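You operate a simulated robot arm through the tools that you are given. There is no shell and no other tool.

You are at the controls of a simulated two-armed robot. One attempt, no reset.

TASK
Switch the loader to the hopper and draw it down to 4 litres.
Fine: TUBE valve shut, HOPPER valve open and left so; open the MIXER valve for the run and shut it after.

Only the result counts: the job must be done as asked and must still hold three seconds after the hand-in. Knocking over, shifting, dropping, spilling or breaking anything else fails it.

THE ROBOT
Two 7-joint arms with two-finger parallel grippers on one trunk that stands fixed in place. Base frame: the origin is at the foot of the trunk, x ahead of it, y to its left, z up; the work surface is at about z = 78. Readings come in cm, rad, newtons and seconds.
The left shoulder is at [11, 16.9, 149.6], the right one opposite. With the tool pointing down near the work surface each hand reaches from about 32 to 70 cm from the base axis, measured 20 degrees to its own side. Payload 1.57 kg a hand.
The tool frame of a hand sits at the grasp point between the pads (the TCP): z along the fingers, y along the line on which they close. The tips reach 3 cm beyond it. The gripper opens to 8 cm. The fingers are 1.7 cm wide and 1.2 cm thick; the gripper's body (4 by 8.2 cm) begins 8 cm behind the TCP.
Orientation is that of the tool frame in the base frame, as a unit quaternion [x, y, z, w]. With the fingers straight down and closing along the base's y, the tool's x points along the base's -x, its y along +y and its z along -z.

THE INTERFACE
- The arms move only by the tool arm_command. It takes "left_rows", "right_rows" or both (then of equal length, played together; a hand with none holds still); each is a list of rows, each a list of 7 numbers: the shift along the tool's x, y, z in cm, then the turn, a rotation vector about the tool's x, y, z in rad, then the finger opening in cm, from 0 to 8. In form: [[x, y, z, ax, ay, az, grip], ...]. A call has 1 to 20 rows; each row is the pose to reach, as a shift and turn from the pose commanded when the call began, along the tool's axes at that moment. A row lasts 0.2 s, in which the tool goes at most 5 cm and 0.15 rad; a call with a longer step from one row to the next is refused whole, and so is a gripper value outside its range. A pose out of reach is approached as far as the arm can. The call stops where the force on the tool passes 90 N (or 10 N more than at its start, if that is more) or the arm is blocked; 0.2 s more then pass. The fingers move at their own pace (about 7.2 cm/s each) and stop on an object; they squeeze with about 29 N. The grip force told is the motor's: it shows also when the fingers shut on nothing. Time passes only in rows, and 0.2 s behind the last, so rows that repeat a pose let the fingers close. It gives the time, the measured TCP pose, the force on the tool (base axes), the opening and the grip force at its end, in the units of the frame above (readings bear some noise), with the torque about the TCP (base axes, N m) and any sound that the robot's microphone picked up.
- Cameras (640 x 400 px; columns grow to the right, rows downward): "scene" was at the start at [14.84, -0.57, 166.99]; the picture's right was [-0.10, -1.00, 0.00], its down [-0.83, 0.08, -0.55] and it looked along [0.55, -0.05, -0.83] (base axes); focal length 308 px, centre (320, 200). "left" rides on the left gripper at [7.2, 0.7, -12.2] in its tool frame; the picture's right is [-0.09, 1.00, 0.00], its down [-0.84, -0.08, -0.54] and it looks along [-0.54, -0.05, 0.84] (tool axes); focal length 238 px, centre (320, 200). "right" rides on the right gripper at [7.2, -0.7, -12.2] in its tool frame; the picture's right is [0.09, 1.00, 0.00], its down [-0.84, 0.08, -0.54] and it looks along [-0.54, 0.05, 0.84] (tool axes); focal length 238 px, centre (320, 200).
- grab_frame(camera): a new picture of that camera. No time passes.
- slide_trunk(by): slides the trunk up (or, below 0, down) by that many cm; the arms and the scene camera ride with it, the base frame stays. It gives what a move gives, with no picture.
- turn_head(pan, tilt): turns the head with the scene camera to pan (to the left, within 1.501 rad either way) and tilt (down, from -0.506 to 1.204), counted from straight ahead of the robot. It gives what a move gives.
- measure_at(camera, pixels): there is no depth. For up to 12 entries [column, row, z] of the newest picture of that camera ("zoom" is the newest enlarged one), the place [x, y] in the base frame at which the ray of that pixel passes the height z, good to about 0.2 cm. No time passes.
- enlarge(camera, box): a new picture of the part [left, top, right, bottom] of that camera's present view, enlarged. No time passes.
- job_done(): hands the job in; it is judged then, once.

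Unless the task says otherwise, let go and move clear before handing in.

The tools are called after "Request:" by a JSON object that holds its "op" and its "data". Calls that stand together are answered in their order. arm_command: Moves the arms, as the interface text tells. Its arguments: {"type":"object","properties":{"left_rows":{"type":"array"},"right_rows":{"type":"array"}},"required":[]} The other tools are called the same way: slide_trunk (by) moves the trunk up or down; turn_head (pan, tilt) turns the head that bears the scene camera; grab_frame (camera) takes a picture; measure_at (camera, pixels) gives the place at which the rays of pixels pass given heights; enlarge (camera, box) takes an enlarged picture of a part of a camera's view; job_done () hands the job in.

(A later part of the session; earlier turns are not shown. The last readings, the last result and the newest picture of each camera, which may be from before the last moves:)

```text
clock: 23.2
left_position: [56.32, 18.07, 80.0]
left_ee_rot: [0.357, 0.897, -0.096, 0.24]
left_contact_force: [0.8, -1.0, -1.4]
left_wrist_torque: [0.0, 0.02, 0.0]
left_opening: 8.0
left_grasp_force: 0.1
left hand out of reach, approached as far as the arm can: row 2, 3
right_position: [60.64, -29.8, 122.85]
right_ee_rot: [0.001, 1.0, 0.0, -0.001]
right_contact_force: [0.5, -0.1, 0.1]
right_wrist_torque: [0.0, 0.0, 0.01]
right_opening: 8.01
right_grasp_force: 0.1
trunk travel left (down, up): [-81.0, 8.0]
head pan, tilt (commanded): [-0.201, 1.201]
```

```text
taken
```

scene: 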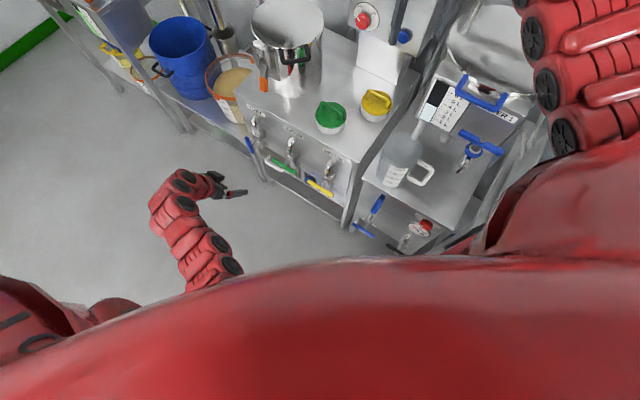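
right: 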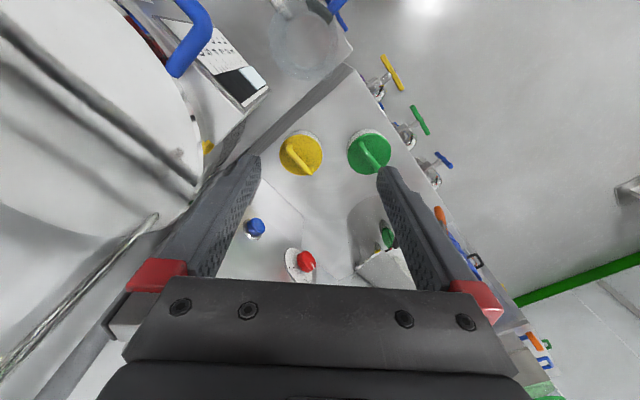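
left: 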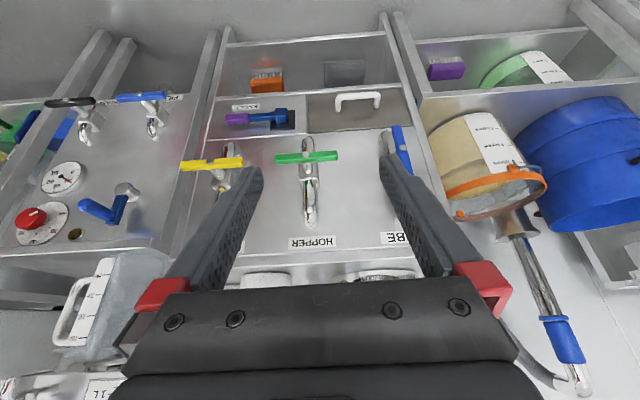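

The left camera now faces the cabinet front (upside down): levers at (212,163), (305,157) and blue at (400,145), and a recessed compartment with a small label at (250,105). I'll enlarge these.

Request:
{"op": "enlarge", "data": {"camera": "left", "box": [170, 40, 430, 200]}}

Request:
{"op": "enlarge", "data": {"camera": "left", "box": [0, 80, 200, 260]}}

Request:
{"op": "enlarge", "data": {"camera": "left", "box": [200, 70, 320, 140]}}

Request:
{"op": "enlarge", "data": {"camera": "left", "box": [400, 80, 640, 240]}}

```text
2.46 times, centred on (300, 120) of left
```

zoom: 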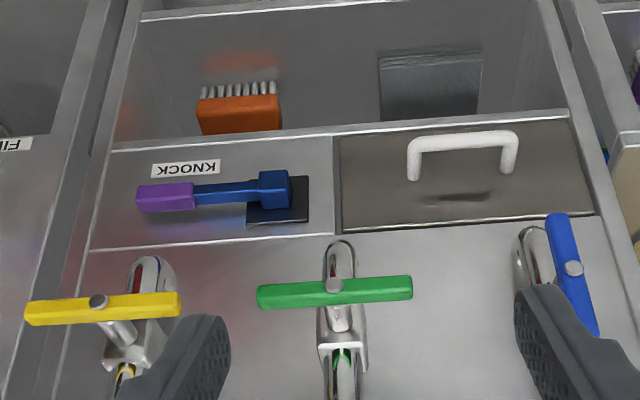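

```text
2.22 times, centred on (100, 170) of left
```

zoom: 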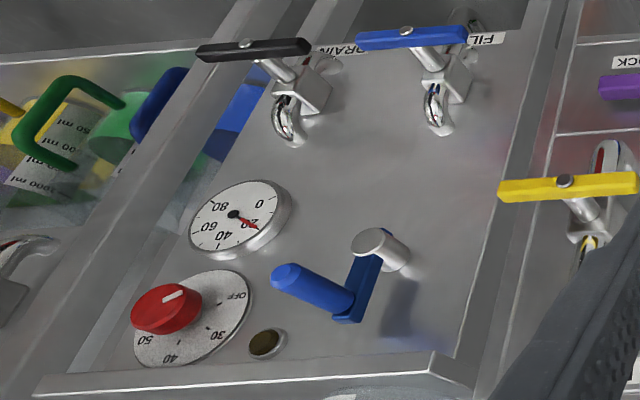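

```text
5.33 times, centred on (260, 105) of left
```

zoom: 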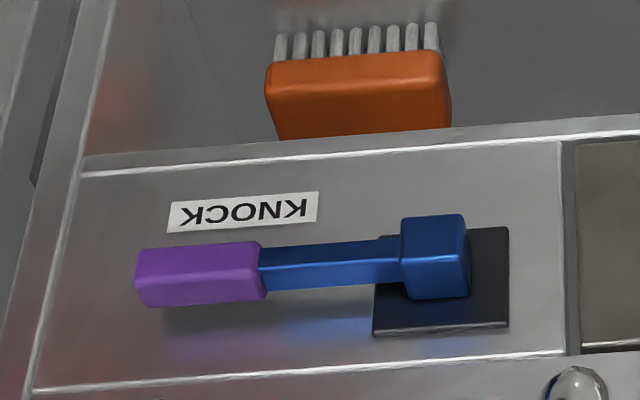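

```text
2.50 times, centred on (520, 160) of left
```

zoom: 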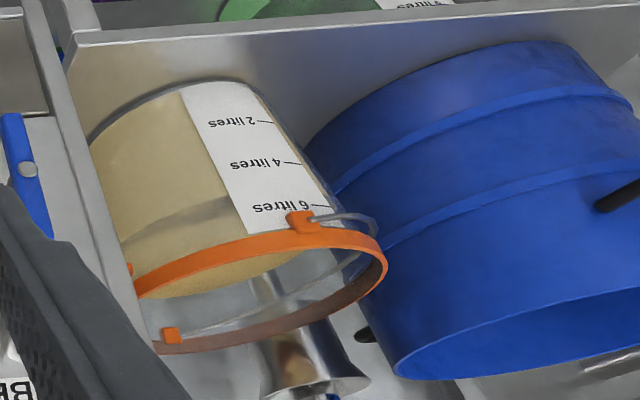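

The cabinet has a KNOCK hammer, a door with a white handle, and the orange-rim bucket carries a litre scale (2/4/6 litres). I still need the hopper's scale; let me aim the head at the cabinet top and control box and zoom in strongly.

Request:
{"op": "turn_head", "data": {"pan": 0.0, "tilt": 0.75}}

Request:
{"op": "grab_frame", "data": {"camera": "scene"}}

Request:
{"op": "enlarge", "data": {"camera": "scene", "box": [400, 60, 480, 150]}}

Request:
{"op": "enlarge", "data": {"camera": "scene", "box": [290, 80, 400, 190]}}

Request:
{"op": "enlarge", "data": {"camera": "scene", "box": [200, 80, 320, 200]}}

```text
clock: 24.1
left_position: [56.29, 18.18, 80.08]
left_ee_rot: [0.357, 0.898, -0.095, 0.239]
left_contact_force: [-0.2, -0.2, 0.4]
left_wrist_torque: [0.0, 0.02, 0.02]
left_opening: 7.97
left_grasp_force: 0.0
right_position: [60.44, -29.87, 122.87]
right_ee_rot: [0.0, 1.0, 0.0, -0.001]
right_contact_force: [-1.1, -0.4, 0.8]
right_wrist_torque: [-0.03, 0.0, 0.01]
right_opening: 8.03
right_grasp_force: 0.1
trunk travel left (down, up): [-81.0, 8.0]
head pan, tilt (commanded): [0.0, 0.75]
```

```text
taken
```

scene: 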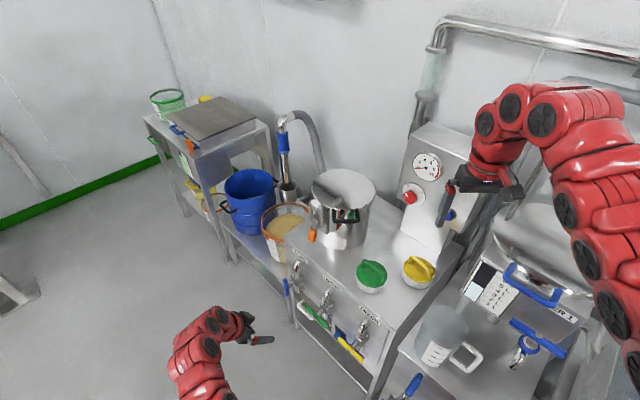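

```text
4.44 times, centred on (440, 105) of scene
```

zoom: 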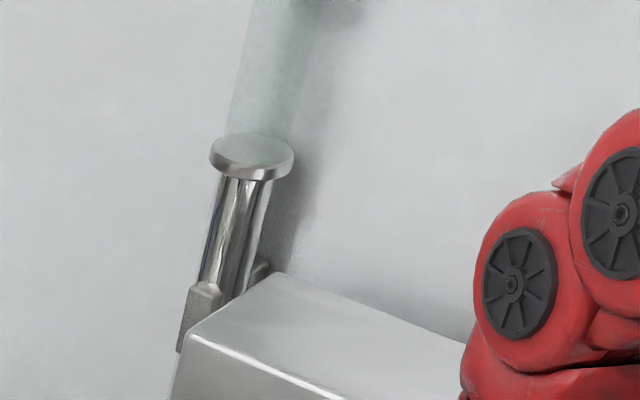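

```text
3.64 times, centred on (345, 135) of scene
```

zoom: 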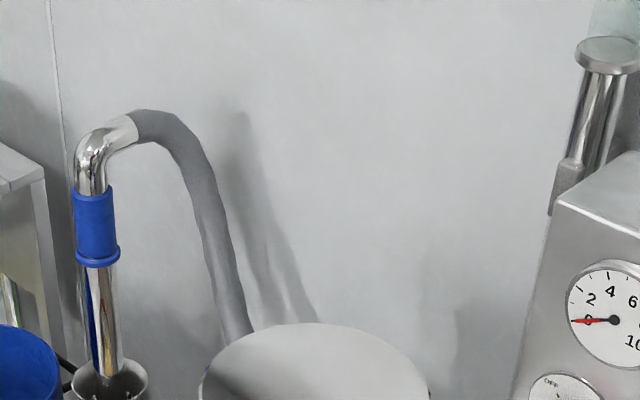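

```text
3.33 times, centred on (260, 140) of scene
```

zoom: 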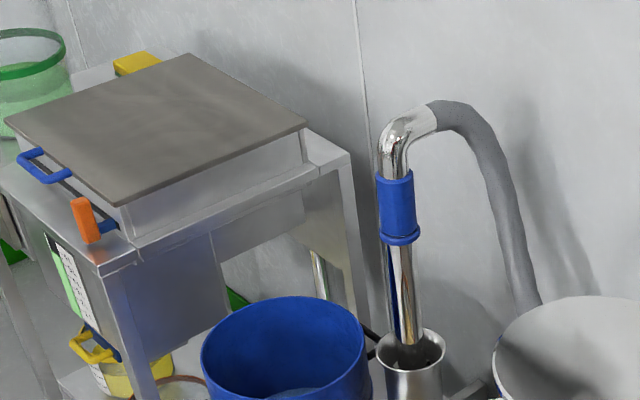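

The unit at far left (scene (185,160)) has a gauge strip with green fill and white scale on its front – likely the HOPPER. I'll enlarge there.

Request:
{"op": "enlarge", "data": {"camera": "scene", "box": [140, 90, 240, 220]}}

Request:
{"op": "turn_head", "data": {"pan": 0.45, "tilt": 0.75}}

Request:
{"op": "grab_frame", "data": {"camera": "scene"}}

Request:
{"op": "enlarge", "data": {"camera": "scene", "box": [280, 90, 400, 220]}}

```text
3.08 times, centred on (190, 155) of scene
```

zoom: 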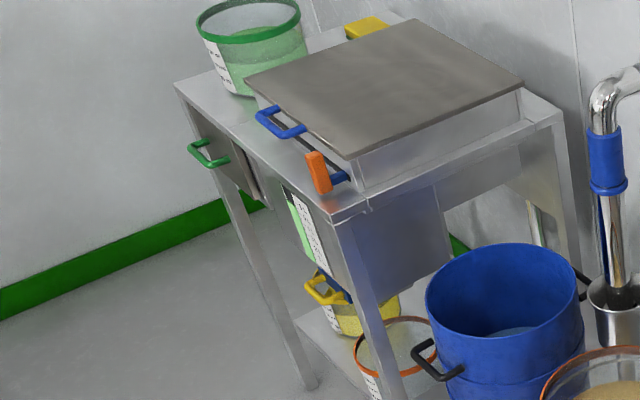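

```text
clock: 25.0
left_position: [56.31, 18.14, 80.14]
left_ee_rot: [0.358, 0.897, -0.097, 0.24]
left_contact_force: [0.3, -0.7, -0.6]
left_wrist_torque: [-0.02, 0.0, 0.01]
left_opening: 7.99
left_grasp_force: 0.2
right_position: [60.43, -29.87, 122.87]
right_ee_rot: [0.0, 1.0, 0.0, -0.001]
right_contact_force: [-0.1, 0.7, 0.1]
right_wrist_torque: [0.0, 0.01, 0.0]
right_opening: 8.0
right_grasp_force: 0.1
trunk travel left (down, up): [-81.0, 8.0]
head pan, tilt (commanded): [0.45, 0.75]
```

```text
taken
```

scene: 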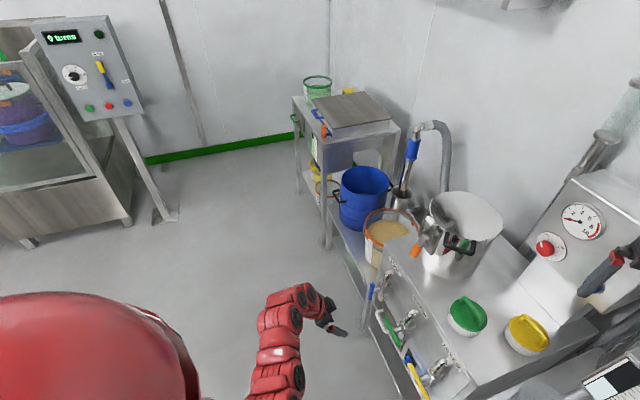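

```text
3.08 times, centred on (340, 155) of scene
```

zoom: 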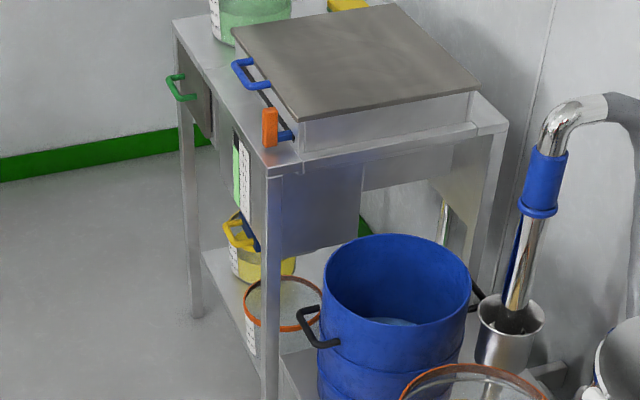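

The hopper bin's scale is at scene ≈(314,147) in this view. I'll zoom in hard.

Request:
{"op": "enlarge", "data": {"camera": "scene", "box": [296, 125, 336, 185]}}

Request:
{"op": "enlarge", "data": {"camera": "scene", "box": [304, 125, 328, 165]}}

```text
6.67 times, centred on (316, 155) of scene
```

zoom: 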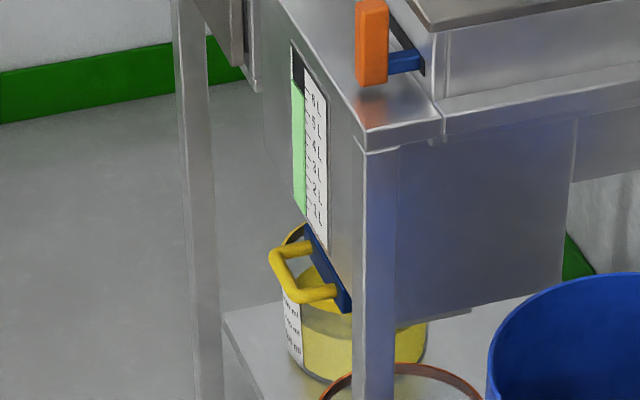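

```text
10.00 times, centred on (316, 145) of scene
```

zoom: 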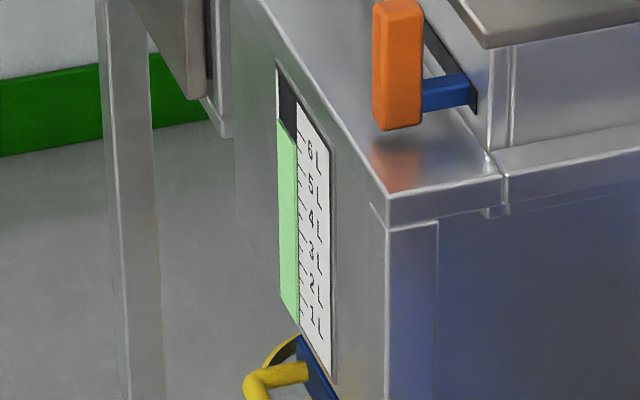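

Found it: the far-left bin's strip gauge (zoom (300,220)) reads about 6 L on a 1–6 L scale, so that is the hopper and I can read it from the head camera. To turn the valves I need the trunk lower, so I'll first map the right side so the right arm stays clear.

Request:
{"op": "turn_head", "data": {"pan": -0.35, "tilt": 0.9}}

Request:
{"op": "grab_frame", "data": {"camera": "scene"}}

Request:
{"op": "grab_frame", "data": {"camera": "right"}}

Request:
{"op": "enlarge", "data": {"camera": "scene", "box": [330, 80, 490, 220]}}

```text
clock: 26.1
left_position: [56.26, 18.11, 79.99]
left_ee_rot: [0.358, 0.897, -0.096, 0.24]
left_contact_force: [0.6, -0.4, 0.2]
left_wrist_torque: [0.01, -0.02, 0.03]
left_opening: 7.98
left_grasp_force: 0.1
right_position: [60.54, -29.82, 122.8]
right_ee_rot: [0.0, 1.0, 0.001, 0.0]
right_contact_force: [-0.9, -0.9, 0.2]
right_wrist_torque: [-0.01, 0.01, 0.01]
right_opening: 8.01
right_grasp_force: 0.0
trunk travel left (down, up): [-81.0, 8.0]
head pan, tilt (commanded): [-0.351, 0.901]
```

```text
taken
```

scene: 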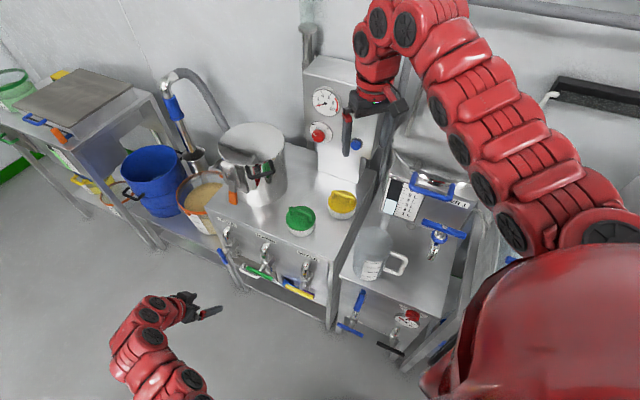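

```text
taken
```

right: 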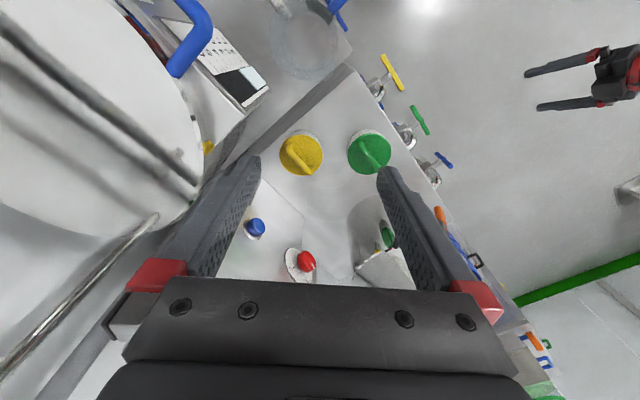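

```text
2.86 times, centred on (410, 150) of scene
```

zoom: 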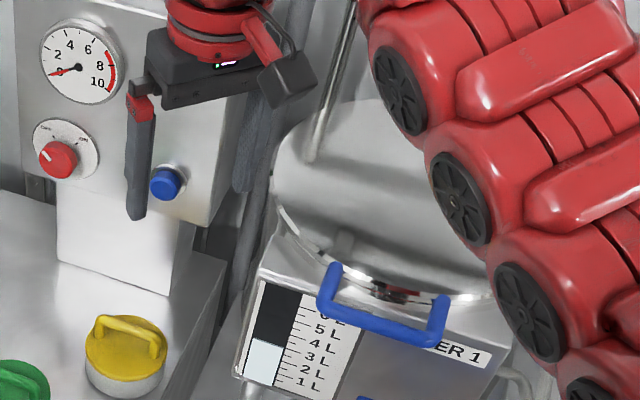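

I'll triangulate the cap tops, WATER 1 handle, control box knob and bench corner using both cameras.

Request:
{"op": "measure_at", "data": {"camera": "scene", "pixels": [[343.6, 197.2, 80], [343.6, 197.2, 95], [412.4, 190.2, 100], [412.4, 190.2, 115], [318, 136, 95], [318, 136, 115], [357, 143.5, 95], [357, 143.5, 115], [347, 268, 75], [347, 268, 90], [388.3, 178, 95], [388.3, 178, 110]]}}

Request:
{"op": "measure_at", "data": {"camera": "right", "pixels": [[300, 155, 80], [300, 155, 95], [207, 28, 100], [207, 28, 115], [306, 260, 95], [306, 260, 115], [255, 227, 95], [255, 227, 115], [347, 65, 75], [347, 65, 90], [242, 113, 95], [242, 113, 110]]}}

```text
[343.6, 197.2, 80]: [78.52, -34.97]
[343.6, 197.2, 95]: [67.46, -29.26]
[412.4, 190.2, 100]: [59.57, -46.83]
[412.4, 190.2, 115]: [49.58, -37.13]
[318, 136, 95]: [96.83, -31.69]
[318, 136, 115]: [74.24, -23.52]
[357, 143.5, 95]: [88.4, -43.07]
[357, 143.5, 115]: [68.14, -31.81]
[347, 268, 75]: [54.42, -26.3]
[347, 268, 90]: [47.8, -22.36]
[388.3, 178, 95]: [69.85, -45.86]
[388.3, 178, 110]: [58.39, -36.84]
```

```text
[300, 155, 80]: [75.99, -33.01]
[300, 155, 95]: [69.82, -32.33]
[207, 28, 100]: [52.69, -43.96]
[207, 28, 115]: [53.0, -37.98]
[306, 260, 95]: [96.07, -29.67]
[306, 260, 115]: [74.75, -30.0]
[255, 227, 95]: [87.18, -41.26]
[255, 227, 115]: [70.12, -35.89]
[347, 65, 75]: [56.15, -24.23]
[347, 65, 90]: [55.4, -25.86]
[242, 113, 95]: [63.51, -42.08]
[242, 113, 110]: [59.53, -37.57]
```

Cap tops are at z≈88, WATER 1's handle at ≈(53,-40,110), and the control box knob at ≈(91,-30,100). I'll test how the right hand's commanded pose is counted after the out-of-reach move with a small +x shift, while raising and re-yawing the left hand (fingers closing along the cabinet normal).

Request:
{"op": "arm_command", "data": {"left_rows": [[-1.16, 0.44, -1.54, -0.034, 0.034, -0.1275, 8], [-2.33, 0.88, -3.08, -0.068, 0.0685, -0.255, 8], [-3.49, 1.33, -4.63, -0.1025, 0.103, -0.3825, 8], [-4.65, 1.77, -6.17, -0.137, 0.137, -0.51, 8], [-5.81, 2.21, -7.71, -0.171, 0.171, -0.6375, 8], [-6.98, 2.65, -9.25, -0.205, 0.2055, -0.765, 8], [-8.14, 3.09, -10.8, -0.239, 0.24, -0.8925, 8], [-9.3, 3.53, -12.3, -0.273, 0.274, -1.02, 8], [-10.46, 3.98, -13.9, -0.3075, 0.308, -1.1475, 8], [-11.6, 4.42, -15.4, -0.342, 0.3425, -1.275, 8], [-12.8, 4.86, -17, -0.376, 0.377, -1.4025, 8], [-13.95, 5.3, -18.5, -0.41, 0.411, -1.53, 8]], "right_rows": [[-4, 0, 0, 0, 0, 0, 8], [-8, 0, 0, 0, 0, 0, 8], [-8, 0, 0, 0, 0, 0, 8], [-8, 0, 0, 0, 0, 0, 8], [-8, 0, 0, 0, 0, 0, 8], [-8, 0, 0, 0, 0, 0, 8], [-8, 0, 0, 0, 0, 0, 8], [-8, 0, 0, 0, 0, 0, 8], [-8, 0, 0, 0, 0, 0, 8], [-8, 0, 0, 0, 0, 0, 8], [-8, 0, 0, 0, 0, 0, 8], [-8, 0, 0, 0, 0, 0, 8]]}}

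```text
clock: 28.7
left_position: [62.04, 20.16, 102.82]
left_ee_rot: [-0.395, 0.919, 0.001, 0.0]
left_contact_force: [0.3, -1.1, 0.7]
left_wrist_torque: [0.02, -0.04, -0.01]
left_opening: 8.0
left_grasp_force: 0.1
right_position: [68.18, -29.88, 123.44]
right_ee_rot: [0.0, 1.0, 0.0, 0.001]
right_contact_force: [0.0, 0.2, -0.1]
right_wrist_torque: [0.02, 0.0, -0.01]
right_opening: 8.01
right_grasp_force: 0.0
trunk travel left (down, up): [-81.0, 8.0]
head pan, tilt (commanded): [-0.351, 0.901]
```

The right hand's shifts count from the reached pose (it's now at (68.2,-29.9,123.4)), and the left hand is correctly yawed at (62,20,103). Next I bring the right hand over to the open space in front of the MIXER valve, yawed likewise.

Request:
{"op": "arm_command", "data": {"right_rows": [[1.3, 3, 1, 0, 0, -0.1, 8], [2.6, 6, 2, 0, 0, -0.2, 8], [3.9, 9, 3.1, 0, 0, -0.3, 8], [5.2, 12, 4.2, 0, 0, -0.4, 8], [6.4, 15, 5.2, 0, 0, -0.5, 8], [7.7, 18, 6.3, 0, 0, -0.6, 8], [9, 21, 7.4, 0, 0, -0.7, 8], [10.2, 23.9, 8.4, 0, 0, -0.81, 8], [10.2, 23.9, 8.4, 0, 0, -0.81, 8]]}}

Request:
{"op": "grab_frame", "data": {"camera": "scene"}}

Request:
{"op": "grab_frame", "data": {"camera": "right"}}

Request:
{"op": "grab_frame", "data": {"camera": "left"}}

```text
clock: 30.7
left_position: [62.04, 19.9, 102.86]
left_ee_rot: [-0.394, 0.919, 0.001, 0.0]
left_contact_force: [1.1, -0.3, -0.3]
left_wrist_torque: [-0.03, 0.01, -0.01]
left_opening: 8.0
left_grasp_force: 0.0
right_position: [62.8, -4.83, 116.08]
right_ee_rot: [-0.394, 0.919, 0.001, -0.002]
right_contact_force: [0.8, -1.1, 0.0]
right_wrist_torque: [0.0, 0.01, 0.01]
right_opening: 8.01
right_grasp_force: 0.1
right hand out of reach, approached as far as the arm can: row 4, 5, 6, 7, 8, 9
trunk travel left (down, up): [-81.0, 8.0]
head pan, tilt (commanded): [-0.351, 0.901]
```

```text
taken
```

scene: 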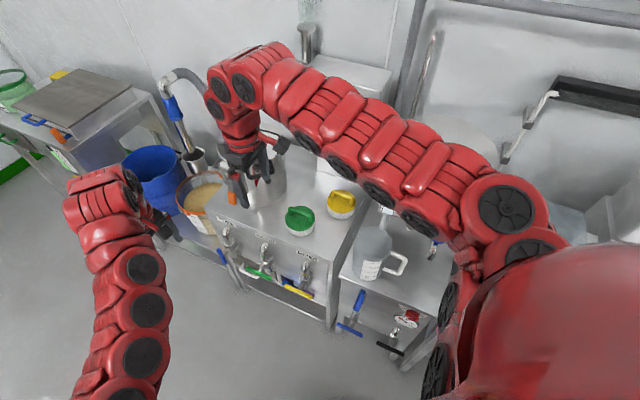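

```text
taken
```

right: 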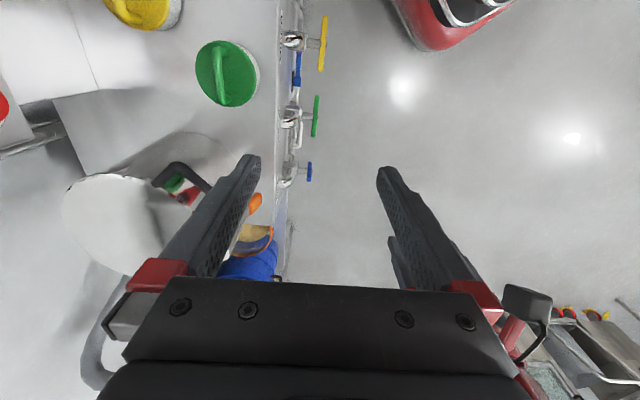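

```text
taken
```

left: 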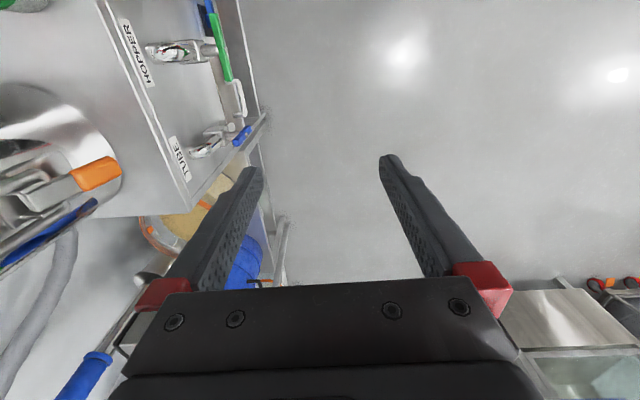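

The right hand is now at (62.8,-4.8,116), in the valve plane and clear of the bench; its upper arm no longer lies over WATER 1. I'll lower the trunk in steps.

Request:
{"op": "slide_trunk", "data": {"by": -12}}

Request:
{"op": "slide_trunk", "data": {"by": -13}}

Request:
{"op": "turn_head", "data": {"pan": 0.1, "tilt": 0.8}}

Request:
{"op": "grab_frame", "data": {"camera": "scene"}}

Request:
{"op": "grab_frame", "data": {"camera": "left"}}

Request:
{"op": "grab_frame", "data": {"camera": "right"}}

```text
clock: 32.2
left_position: [62.07, 19.99, 90.86]
left_ee_rot: [-0.394, 0.919, 0.0, 0.0]
left_contact_force: [1.1, 0.2, 1.1]
left_wrist_torque: [0.0, -0.02, -0.05]
left_opening: 8.01
left_grasp_force: 0.1
right_position: [62.88, -4.55, 104.08]
right_ee_rot: [-0.394, 0.919, 0.0, -0.002]
right_contact_force: [1.4, -0.5, -0.7]
right_wrist_torque: [-0.03, -0.02, 0.03]
right_opening: 7.98
right_grasp_force: 0.0
trunk travel left (down, up): [-69.0, 20.0]
head pan, tilt (commanded): [-0.351, 0.901]
```

```text
clock: 33.8
left_position: [62.02, 20.07, 77.86]
left_ee_rot: [-0.395, 0.919, 0.0, 0.0]
left_contact_force: [-0.3, -0.2, -1.0]
left_wrist_torque: [0.01, 0.0, 0.02]
left_opening: 8.01
left_grasp_force: 0.1
right_position: [62.8, -4.57, 91.0]
right_ee_rot: [-0.395, 0.919, 0.001, -0.001]
right_contact_force: [0.2, -0.6, 1.3]
right_wrist_torque: [0.01, 0.03, 0.0]
right_opening: 8.0
right_grasp_force: 0.1
trunk travel left (down, up): [-56.0, 33.0]
head pan, tilt (commanded): [-0.351, 0.901]
```

```text
clock: 34.7
left_position: [62.02, 20.02, 77.84]
left_ee_rot: [-0.395, 0.919, 0.0, 0.0]
left_contact_force: [-0.2, 0.7, 0.2]
left_wrist_torque: [0.0, 0.02, 0.0]
left_opening: 7.99
left_grasp_force: 0.0
right_position: [62.88, -4.53, 91.05]
right_ee_rot: [-0.394, 0.919, 0.0, -0.001]
right_contact_force: [-0.4, 0.0, 0.2]
right_wrist_torque: [-0.03, 0.03, 0.0]
right_opening: 8.0
right_grasp_force: 0.0
trunk travel left (down, up): [-56.0, 33.0]
head pan, tilt (commanded): [0.099, 0.799]
```

```text
taken
```

scene: 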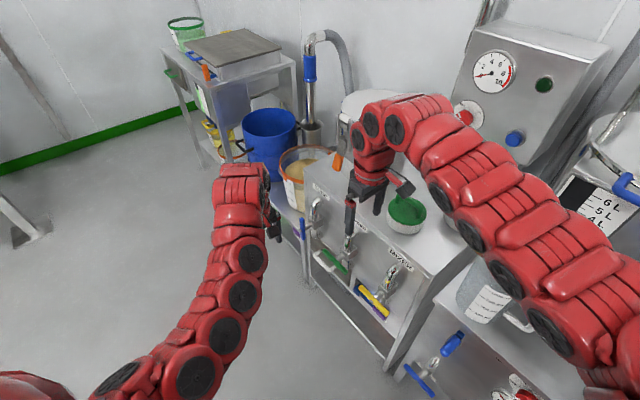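

```text
taken
```

left: 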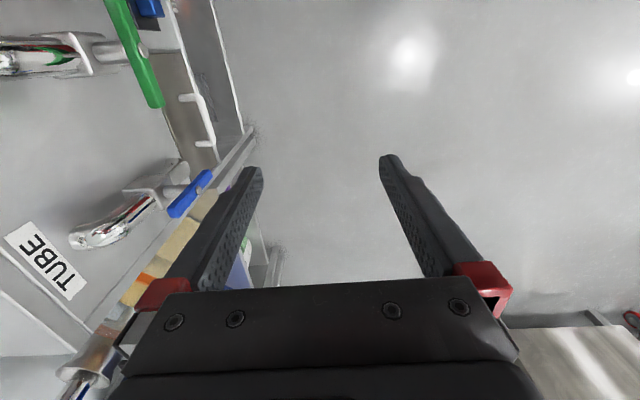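

```text
taken
```

right: 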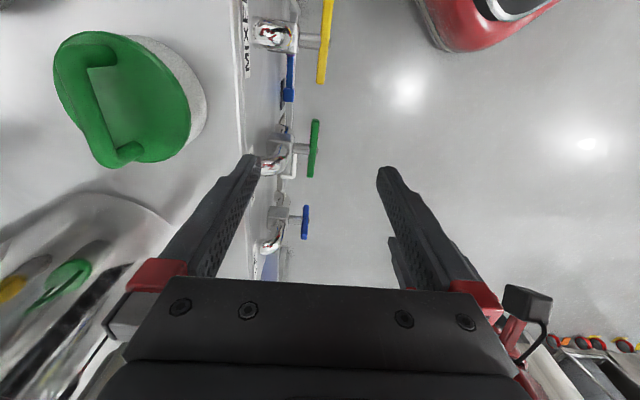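

The trunk is 25 cm lower and both hands are free. I'll refine lever positions by measuring from the left, right and scene pictures.

Request:
{"op": "measure_at", "data": {"camera": "right", "pixels": [[316, 121, 61.5], [311, 176, 61.5], [306, 207, 57], [306, 207, 67], [303.5, 238, 57], [303.5, 238, 67], [321, 82, 61.5]]}}

Request:
{"op": "measure_at", "data": {"camera": "left", "pixels": [[157, 105, 61.5], [157, 105, 58], [157, 105, 65], [207, 173, 57], [207, 173, 67], [174, 213, 57], [174, 213, 67]]}}

Request:
{"op": "enlarge", "data": {"camera": "left", "box": [60, 60, 280, 260]}}

Request:
{"op": "enlarge", "data": {"camera": "scene", "box": [270, 190, 430, 330]}}

Request:
{"op": "enlarge", "data": {"camera": "right", "box": [220, 0, 360, 260]}}

```text
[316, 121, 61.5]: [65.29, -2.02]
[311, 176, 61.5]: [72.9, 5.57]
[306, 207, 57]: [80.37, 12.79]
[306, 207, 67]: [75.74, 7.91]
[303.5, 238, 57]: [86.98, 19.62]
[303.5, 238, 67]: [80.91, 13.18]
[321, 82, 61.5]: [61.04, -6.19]
```

```text
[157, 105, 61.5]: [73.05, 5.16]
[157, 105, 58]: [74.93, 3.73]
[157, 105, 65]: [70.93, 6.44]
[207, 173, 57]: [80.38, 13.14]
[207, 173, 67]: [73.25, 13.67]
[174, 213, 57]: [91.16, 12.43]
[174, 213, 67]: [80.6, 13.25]
```

```text
2.00 times, centred on (170, 160) of left
```

zoom: 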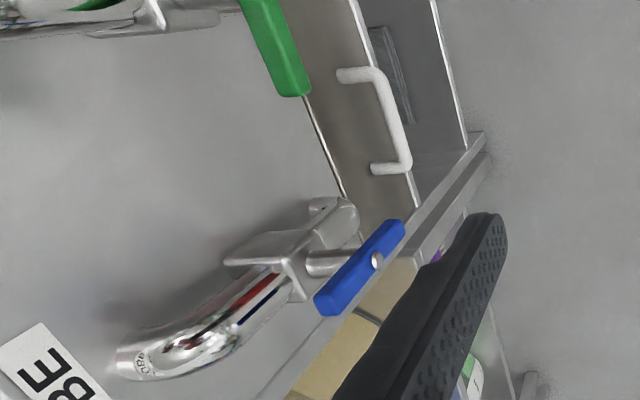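

```text
2.86 times, centred on (350, 260) of scene
```

zoom: 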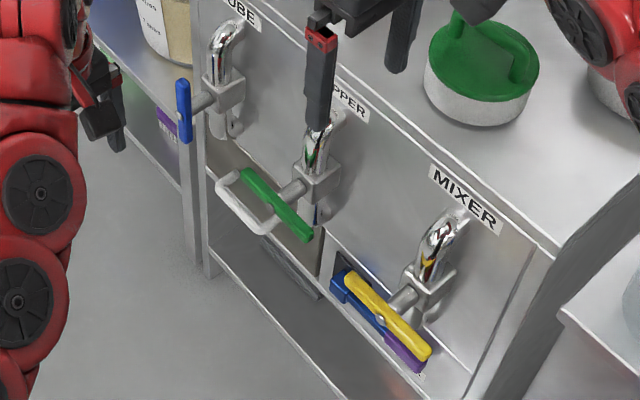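

```text
1.54 times, centred on (290, 130) of right
```

zoom: 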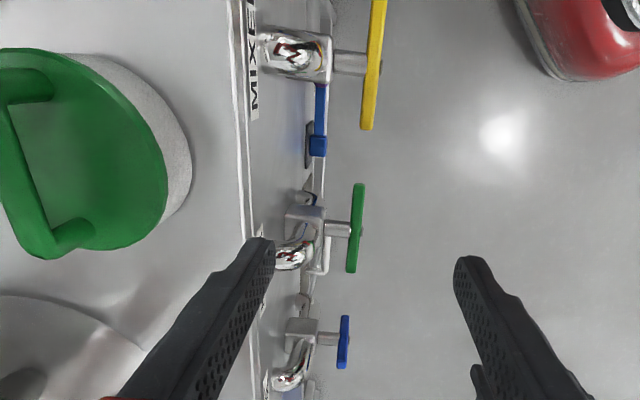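

Lever ends triangulate well: green (65.3,-2.0)–(73.0,5.4) at z≈61.5; blue vertical at (80.5,13.1) from z≈57 to 67. For the far TUBE lever I need the trunk a bit lower; both hands are clear, so I'll lower 10 more.

Request:
{"op": "slide_trunk", "data": {"by": -10}}

Request:
{"op": "grab_frame", "data": {"camera": "right"}}

Request:
{"op": "grab_frame", "data": {"camera": "left"}}

```text
clock: 36.0
left_position: [61.98, 20.06, 67.85]
left_ee_rot: [-0.395, 0.919, 0.001, 0.0]
left_contact_force: [-0.9, -0.5, 0.3]
left_wrist_torque: [-0.03, -0.01, 0.01]
left_opening: 8.02
left_grasp_force: 0.1
right_position: [62.81, -4.57, 81.1]
right_ee_rot: [-0.393, 0.919, 0.0, -0.002]
right_contact_force: [0.0, -0.3, 0.0]
right_wrist_torque: [0.02, 0.0, 0.02]
right_opening: 7.99
right_grasp_force: 0.1
trunk travel left (down, up): [-46.0, 43.0]
head pan, tilt (commanded): [0.099, 0.799]
```

```text
taken
```

right: 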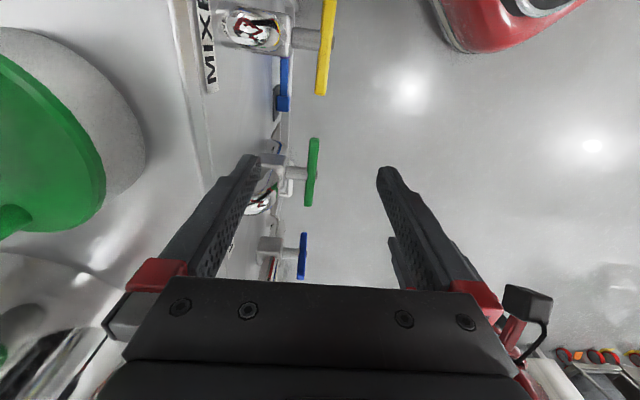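

```text
taken
```

left: 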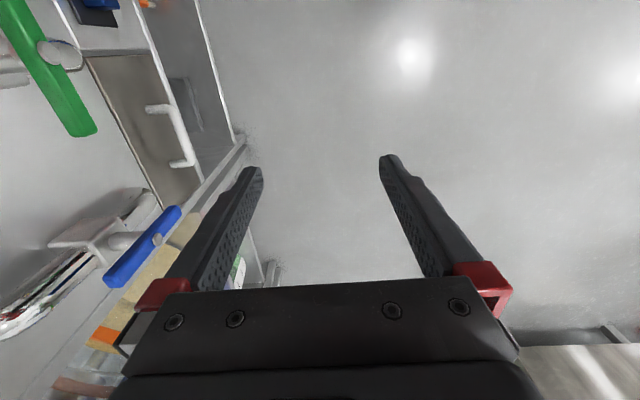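

The right hand is in the valve plane, 8.9 cm short of the HOPPER pivot along the face. I'll move it over the near end of the green lever with a narrow opening and stop just above to check.

Request:
{"op": "arm_command", "data": {"right_rows": [[-1.5, -0.1, 1, 0, 0, 0, 5], [-3, -0.2, 4, 0, 0, 0, 3.4], [-4.58, -0.26, 8, 0, 0, 0, 3.4], [-4.58, -0.26, 12, 0, 0, 0, 3.4], [-4.58, -0.26, 14.8, 0, 0, 0, 3.4], [-4.58, -0.26, 14.8, 0, 0, 0, 3.4]]}}

Request:
{"op": "grab_frame", "data": {"camera": "right"}}

Request:
{"op": "grab_frame", "data": {"camera": "scene"}}

```text
clock: 37.4
left_position: [61.89, 20.11, 67.92]
left_ee_rot: [-0.395, 0.919, 0.0, 0.0]
left_contact_force: [-0.5, 0.0, 0.9]
left_wrist_torque: [-0.02, 0.01, 0.01]
left_opening: 8.04
left_grasp_force: 0.0
right_position: [66.3, -1.2, 65.96]
right_ee_rot: [-0.395, 0.919, 0.0, -0.001]
right_contact_force: [-0.7, -0.3, 0.0]
right_wrist_torque: [-0.03, -0.03, 0.02]
right_opening: 3.38
right_grasp_force: 0.1
trunk travel left (down, up): [-46.0, 43.0]
head pan, tilt (commanded): [0.099, 0.799]
```

```text
taken
```

right: 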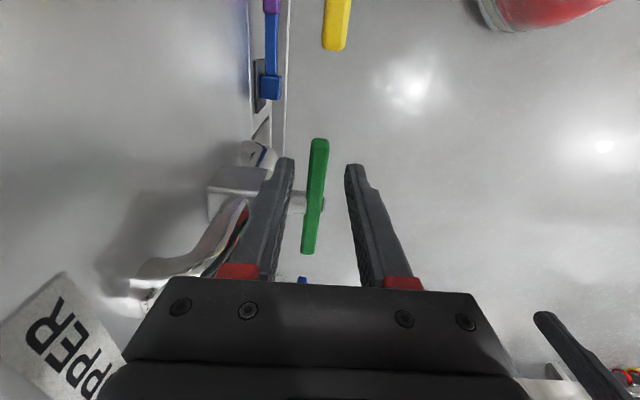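

```text
taken
```

scene: 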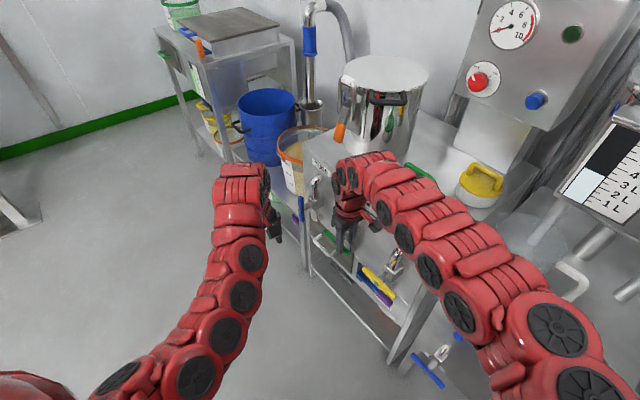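

The green bar lies centred between the fingertips (bar x≈315, fingers at 290/350). I'll descend to the bar, close on its near end, and see the grip.

Request:
{"op": "arm_command", "data": {"right_rows": [[0.4, 0, 2, 0, 0, 0, 3.4], [0.4, 0, 3.7, 0, 0, 0, 3.4], [0.4, 0, 3.7, 0, 0, 0, 2], [0.4, 0, 3.7, 0, 0, 0, 0], [0.4, 0, 3.7, 0, 0, 0, 0]]}}

Request:
{"op": "grab_frame", "data": {"camera": "right"}}

```text
clock: 38.6
left_position: [61.98, 20.07, 67.77]
left_ee_rot: [-0.395, 0.919, 0.0, 0.0]
left_contact_force: [0.5, 0.6, 0.5]
left_wrist_torque: [-0.04, -0.01, -0.01]
left_opening: 7.99
left_grasp_force: 0.0
right_position: [65.99, -1.63, 62.18]
right_ee_rot: [-0.394, 0.919, 0.0, -0.001]
right_contact_force: [-0.4, -0.1, -2.1]
right_wrist_torque: [-0.29, -0.15, -0.51]
right_opening: 1.4
right_grasp_force: 30.5
trunk travel left (down, up): [-46.0, 43.0]
head pan, tilt (commanded): [0.099, 0.799]
```

```text
taken
```

right: 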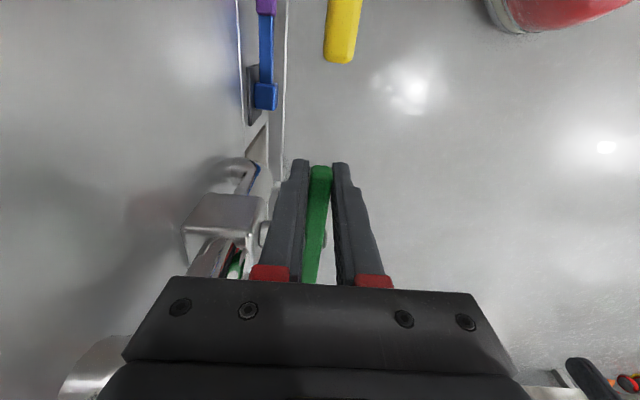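

The fingers hold the lever end (opening 1.4, 30 N). I'll try raising this near end along its arc by about 20° and watch the force.

Request:
{"op": "arm_command", "data": {"right_rows": [[-0.02, 0, -0.38, 0, 0, 0, 0], [-0.07, 0, -0.76, 0, 0, 0, 0], [-0.15, 0, -1.14, 0, 0, 0, 0], [-0.27, 0, -1.5, 0, 0, 0, 0]]}}

Request:
{"op": "grab_frame", "data": {"camera": "right"}}

```text
clock: 39.6
left_position: [61.97, 20.11, 67.62]
left_ee_rot: [-0.395, 0.919, 0.001, -0.002]
left_contact_force: [0.0, -0.5, 0.1]
left_wrist_torque: [-0.01, 0.0, -0.01]
left_opening: 8.01
left_grasp_force: 0.1
right_position: [66.18, -1.63, 63.84]
right_ee_rot: [-0.395, 0.919, 0.0, -0.003]
right_contact_force: [1.3, -2.5, -18.6]
right_wrist_torque: [-0.96, 0.07, -0.53]
right_opening: 1.41
right_grasp_force: 30.7
trunk travel left (down, up): [-46.0, 43.0]
head pan, tilt (commanded): [0.099, 0.799]
```

```text
taken
```

right: 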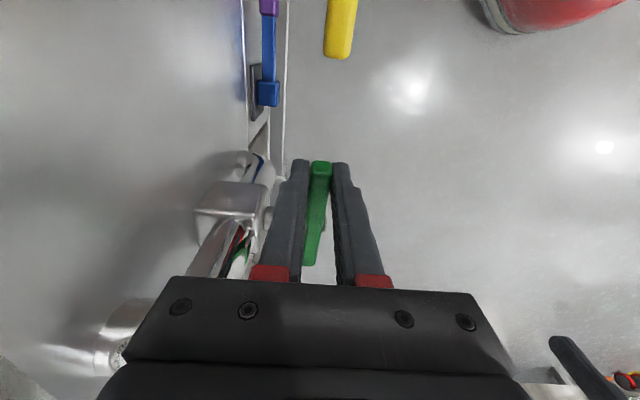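

Force is about 19 N against the lift, and the bar's far end moved in the picture from row 282 to 265, which suggests it turned. I'll check from the scene camera.

Request:
{"op": "enlarge", "data": {"camera": "scene", "box": [280, 170, 420, 310]}}

Request:
{"op": "enlarge", "data": {"camera": "right", "box": [220, 130, 420, 300]}}

Request:
{"op": "grab_frame", "data": {"camera": "left"}}

```text
2.86 times, centred on (350, 240) of scene
```

zoom: 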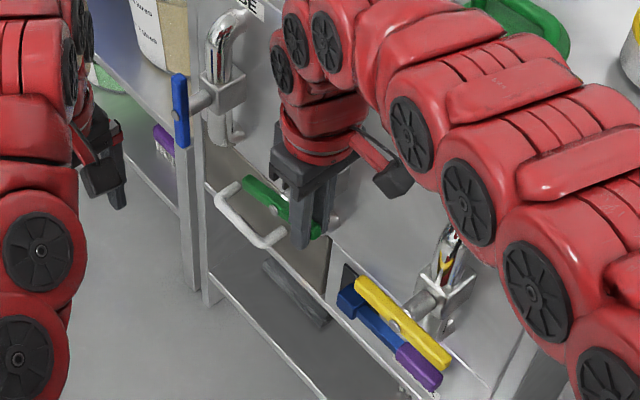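

```text
2.35 times, centred on (320, 215) of right
```

zoom: 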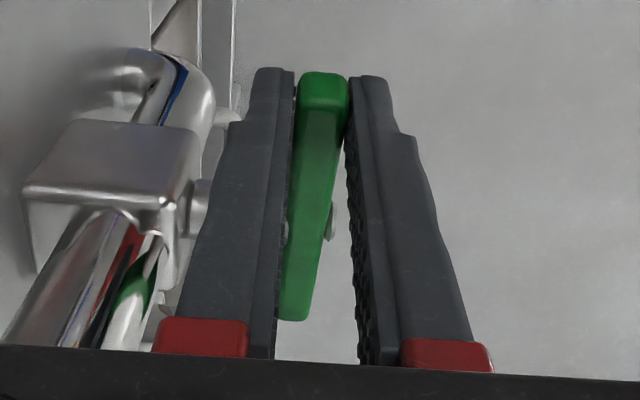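

```text
taken
```

left: 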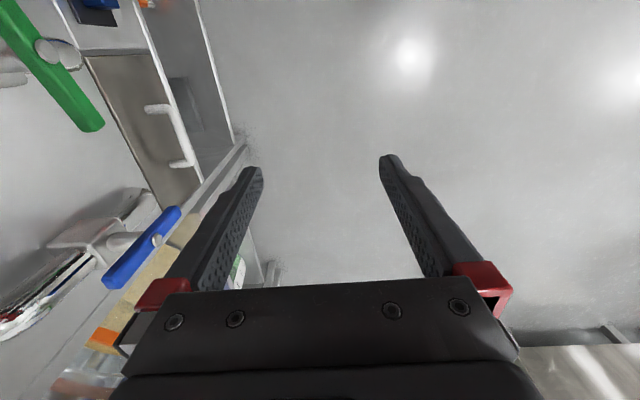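

The bar is indeed turning (near end up, far end dropped in the left view from (85,130) to (95,125)). I'll continue the arc to about 60°.

Request:
{"op": "arm_command", "data": {"right_rows": [[-0.15, 0, -0.36, 0, 0, 0, 0], [-0.32, 0, -0.7, 0, 0, 0, 0], [-0.53, 0, -1.02, 0, 0, 0, 0], [-0.76, 0, -1.32, 0, 0, 0, 0], [-1.02, 0, -1.61, 0, 0, 0, 0], [-1.31, 0, -1.87, 0, 0, 0, 0], [-1.61, 0, -2.1, 0, 0, 0, 0], [-1.94, 0, -2.31, 0, 0, 0, 0]]}}

Request:
{"op": "grab_frame", "data": {"camera": "right"}}

Request:
{"op": "grab_frame", "data": {"camera": "left"}}

Request:
{"op": "enlarge", "data": {"camera": "scene", "box": [280, 170, 420, 310]}}

```text
clock: 41.4
left_position: [62.0, 20.04, 67.84]
left_ee_rot: [-0.394, 0.919, 0.001, -0.001]
left_contact_force: [1.0, 0.1, -0.3]
left_wrist_torque: [-0.01, 0.04, 0.03]
left_opening: 7.98
left_grasp_force: 0.1
right_position: [67.52, -0.3, 66.24]
right_ee_rot: [-0.393, 0.92, 0.001, -0.002]
right_contact_force: [-0.2, -24.4, -9.2]
right_wrist_torque: [-1.31, 0.25, -0.58]
right_opening: 1.41
right_grasp_force: 30.2
trunk travel left (down, up): [-46.0, 43.0]
head pan, tilt (commanded): [0.099, 0.799]
```

```text
taken
```

right: 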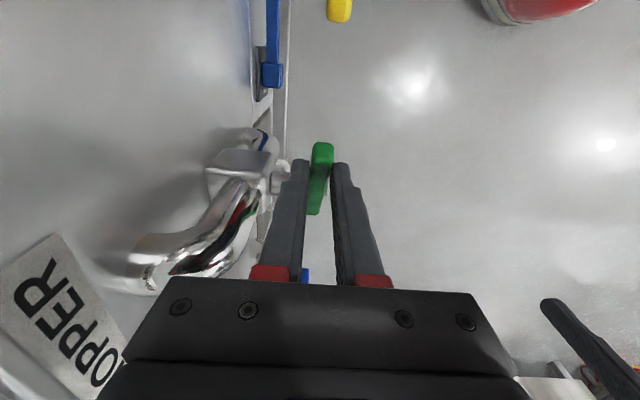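

```text
taken
```

left: 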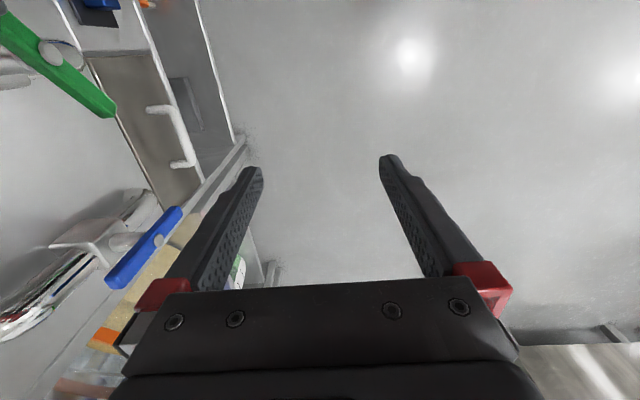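

```text
2.86 times, centred on (350, 240) of scene
```

zoom: 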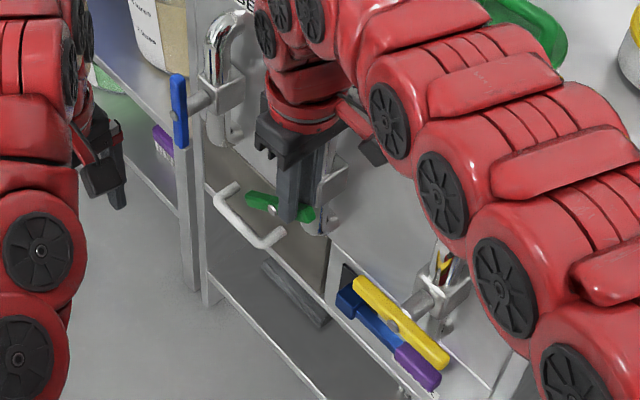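

The lever has turned perhaps 40° but the pads are slipping along it (lever end now protrudes above the fingertips at (322,145)). I'll measure the lever's far end to get its angle, then switch to pushing the upper end with closed fingers.

Request:
{"op": "measure_at", "data": {"camera": "left", "pixels": [[113, 115, 55], [113, 115, 58], [113, 115, 61], [49, 52, 61.5], [49, 52, 60]]}}

Request:
{"op": "measure_at", "data": {"camera": "right", "pixels": [[322, 145, 64], [322, 145, 66], [322, 145, 62], [313, 214, 58], [313, 214, 60]]}}

```text
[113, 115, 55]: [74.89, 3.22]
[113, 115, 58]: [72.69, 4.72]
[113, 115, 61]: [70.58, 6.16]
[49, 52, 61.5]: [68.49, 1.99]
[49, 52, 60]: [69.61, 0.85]
```

```text
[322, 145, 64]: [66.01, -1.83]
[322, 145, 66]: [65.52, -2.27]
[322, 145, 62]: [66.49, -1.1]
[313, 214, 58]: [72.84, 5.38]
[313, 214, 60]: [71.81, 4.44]
```

The lever stands at about 30° (far end at +4.6 along, −2.9 down). I'll release, rise, step to the near side, close the fingers, and come down beside the raised end ready to push.

Request:
{"op": "arm_command", "data": {"right_rows": [[0, 0, 0, 0, 0, 0, 3.4], [0, 0, 0, 0, 0, 0, 3.4], [0, 0, -3, 0, 0, 0, 3.4], [0, 0, -6.5, 0, 0, 0, 3.4], [2.9, 0.3, -6.5, 0, 0, 0, 1], [5.8, 0.6, -6.5, 0, 0, 0, 0], [5.8, 0.6, -3, 0, 0, 0, 0], [5.8, 0.6, 0.3, 0, 0, 0, 0]]}}

Request:
{"op": "grab_frame", "data": {"camera": "right"}}

Request:
{"op": "grab_frame", "data": {"camera": "left"}}

```text
clock: 43.2
left_position: [61.94, 20.13, 67.78]
left_ee_rot: [-0.395, 0.919, 0.0, 0.0]
left_contact_force: [0.0, 0.5, 0.4]
left_wrist_torque: [0.0, 0.01, 0.04]
left_opening: 7.98
left_grasp_force: 0.0
right_position: [62.79, -4.07, 66.03]
right_ee_rot: [-0.393, 0.919, -0.001, -0.002]
right_contact_force: [-0.1, 0.4, 1.3]
right_wrist_torque: [0.04, -0.02, 0.0]
right_opening: 0.0
right_grasp_force: 21.7
trunk travel left (down, up): [-46.0, 43.0]
head pan, tilt (commanded): [0.099, 0.799]
```

```text
taken
```

right: 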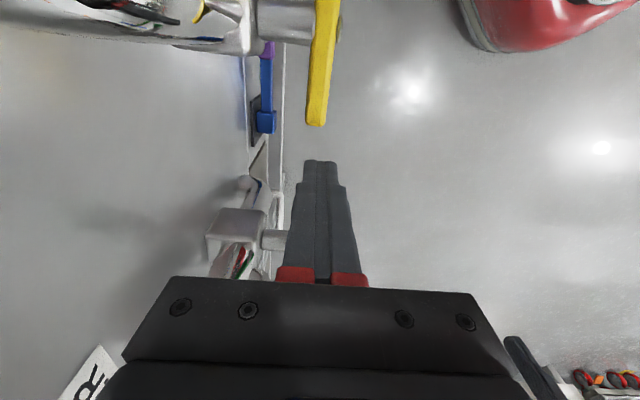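

```text
taken
```

left: 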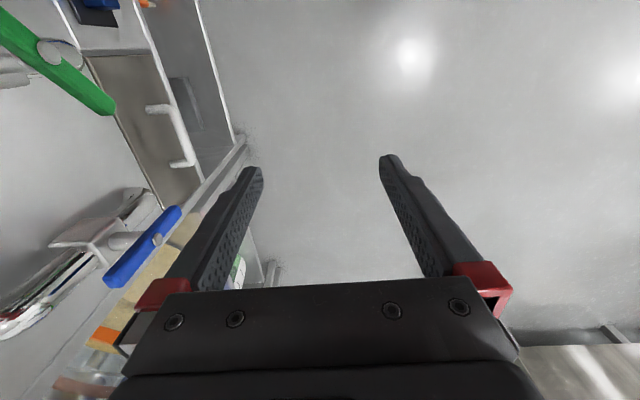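

The closed fingers are beside the raised end (d≈−8.5 from the HOPPER pivot). I'll push along the face toward the pivot to bring the lever upright.

Request:
{"op": "arm_command", "data": {"right_rows": [[-1.2, 0, 0, 0, 0, 0, 0], [-2.4, 0, 0, 0, 0, 0, 0], [-3.2, 0, 0, 0, 0, 0, 0], [-3.9, 0, 0, 0, 0, 0, 0], [-4.5, 0, 0, 0, 0, 0, 0], [-5.1, 0, 0, 0, 0, 0, 0], [-5.7, 0, 0, 0, 0, 0, 0], [-6.2, 0, 0, 0, 0, 0, 0], [-6.6, 0, 0, 0, 0, 0, 0], [-6.9, 0, 0, 0, 0, 0, 0], [-6.9, 0, 0, 0, 0, 0, 0]]}}

Request:
{"op": "grab_frame", "data": {"camera": "right"}}

Request:
{"op": "grab_frame", "data": {"camera": "left"}}

Request:
{"op": "enlarge", "data": {"camera": "scene", "box": [280, 170, 420, 310]}}

```text
clock: 45.6
left_position: [61.74, 20.09, 68.01]
left_ee_rot: [-0.395, 0.919, 0.0, 0.001]
left_contact_force: [-0.1, 0.0, 0.5]
left_wrist_torque: [-0.03, 0.02, -0.01]
left_opening: 8.0
left_grasp_force: 0.0
right_position: [67.49, 0.89, 66.33]
right_ee_rot: [-0.394, 0.919, 0.0, -0.001]
right_contact_force: [-6.8, -9.3, 13.0]
right_wrist_torque: [0.06, -0.17, -0.04]
right_opening: 0.0
right_grasp_force: 21.4
trunk travel left (down, up): [-46.0, 43.0]
head pan, tilt (commanded): [0.099, 0.799]
```

```text
taken
```

right: 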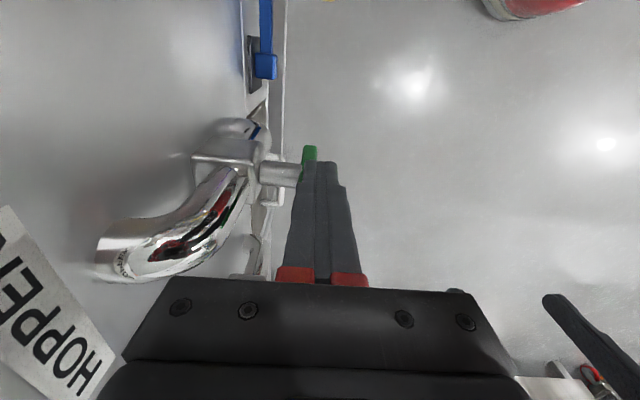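

```text
taken
```

left: 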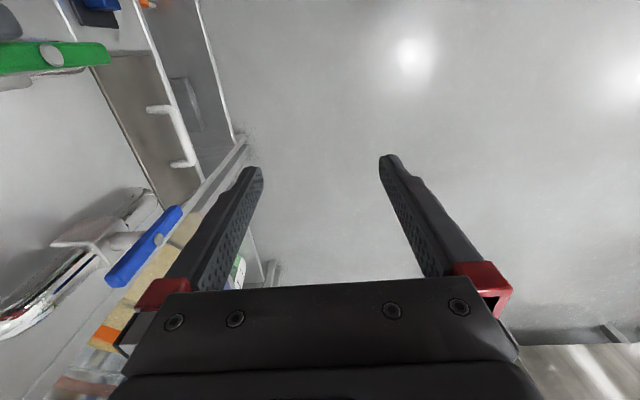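

```text
2.86 times, centred on (350, 240) of scene
```

zoom: 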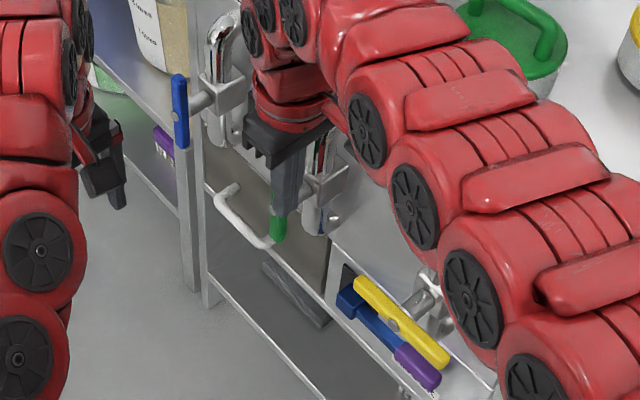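

In the left view the green bar (0–110, ~55) now points at the vertical vanishing point (320,47), so HOPPER is about upright. Let me zoom to verify.

Request:
{"op": "enlarge", "data": {"camera": "left", "box": [0, 20, 140, 110]}}

Request:
{"op": "measure_at", "data": {"camera": "left", "pixels": [[110, 53, 55], [110, 53, 56], [110, 53, 57], [110, 53, 58], [51, 55, 61.5], [51, 55, 60]]}}

```text
4.44 times, centred on (70, 65) of left
```

zoom: 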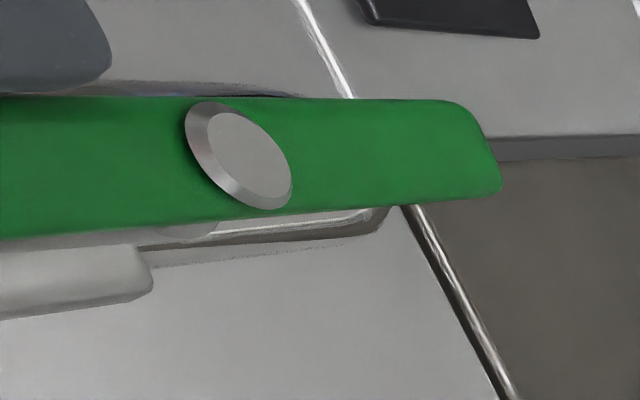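

```text
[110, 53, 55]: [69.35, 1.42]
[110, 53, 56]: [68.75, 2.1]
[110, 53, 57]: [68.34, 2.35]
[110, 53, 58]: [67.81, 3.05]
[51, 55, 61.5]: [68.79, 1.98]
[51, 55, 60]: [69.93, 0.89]
```

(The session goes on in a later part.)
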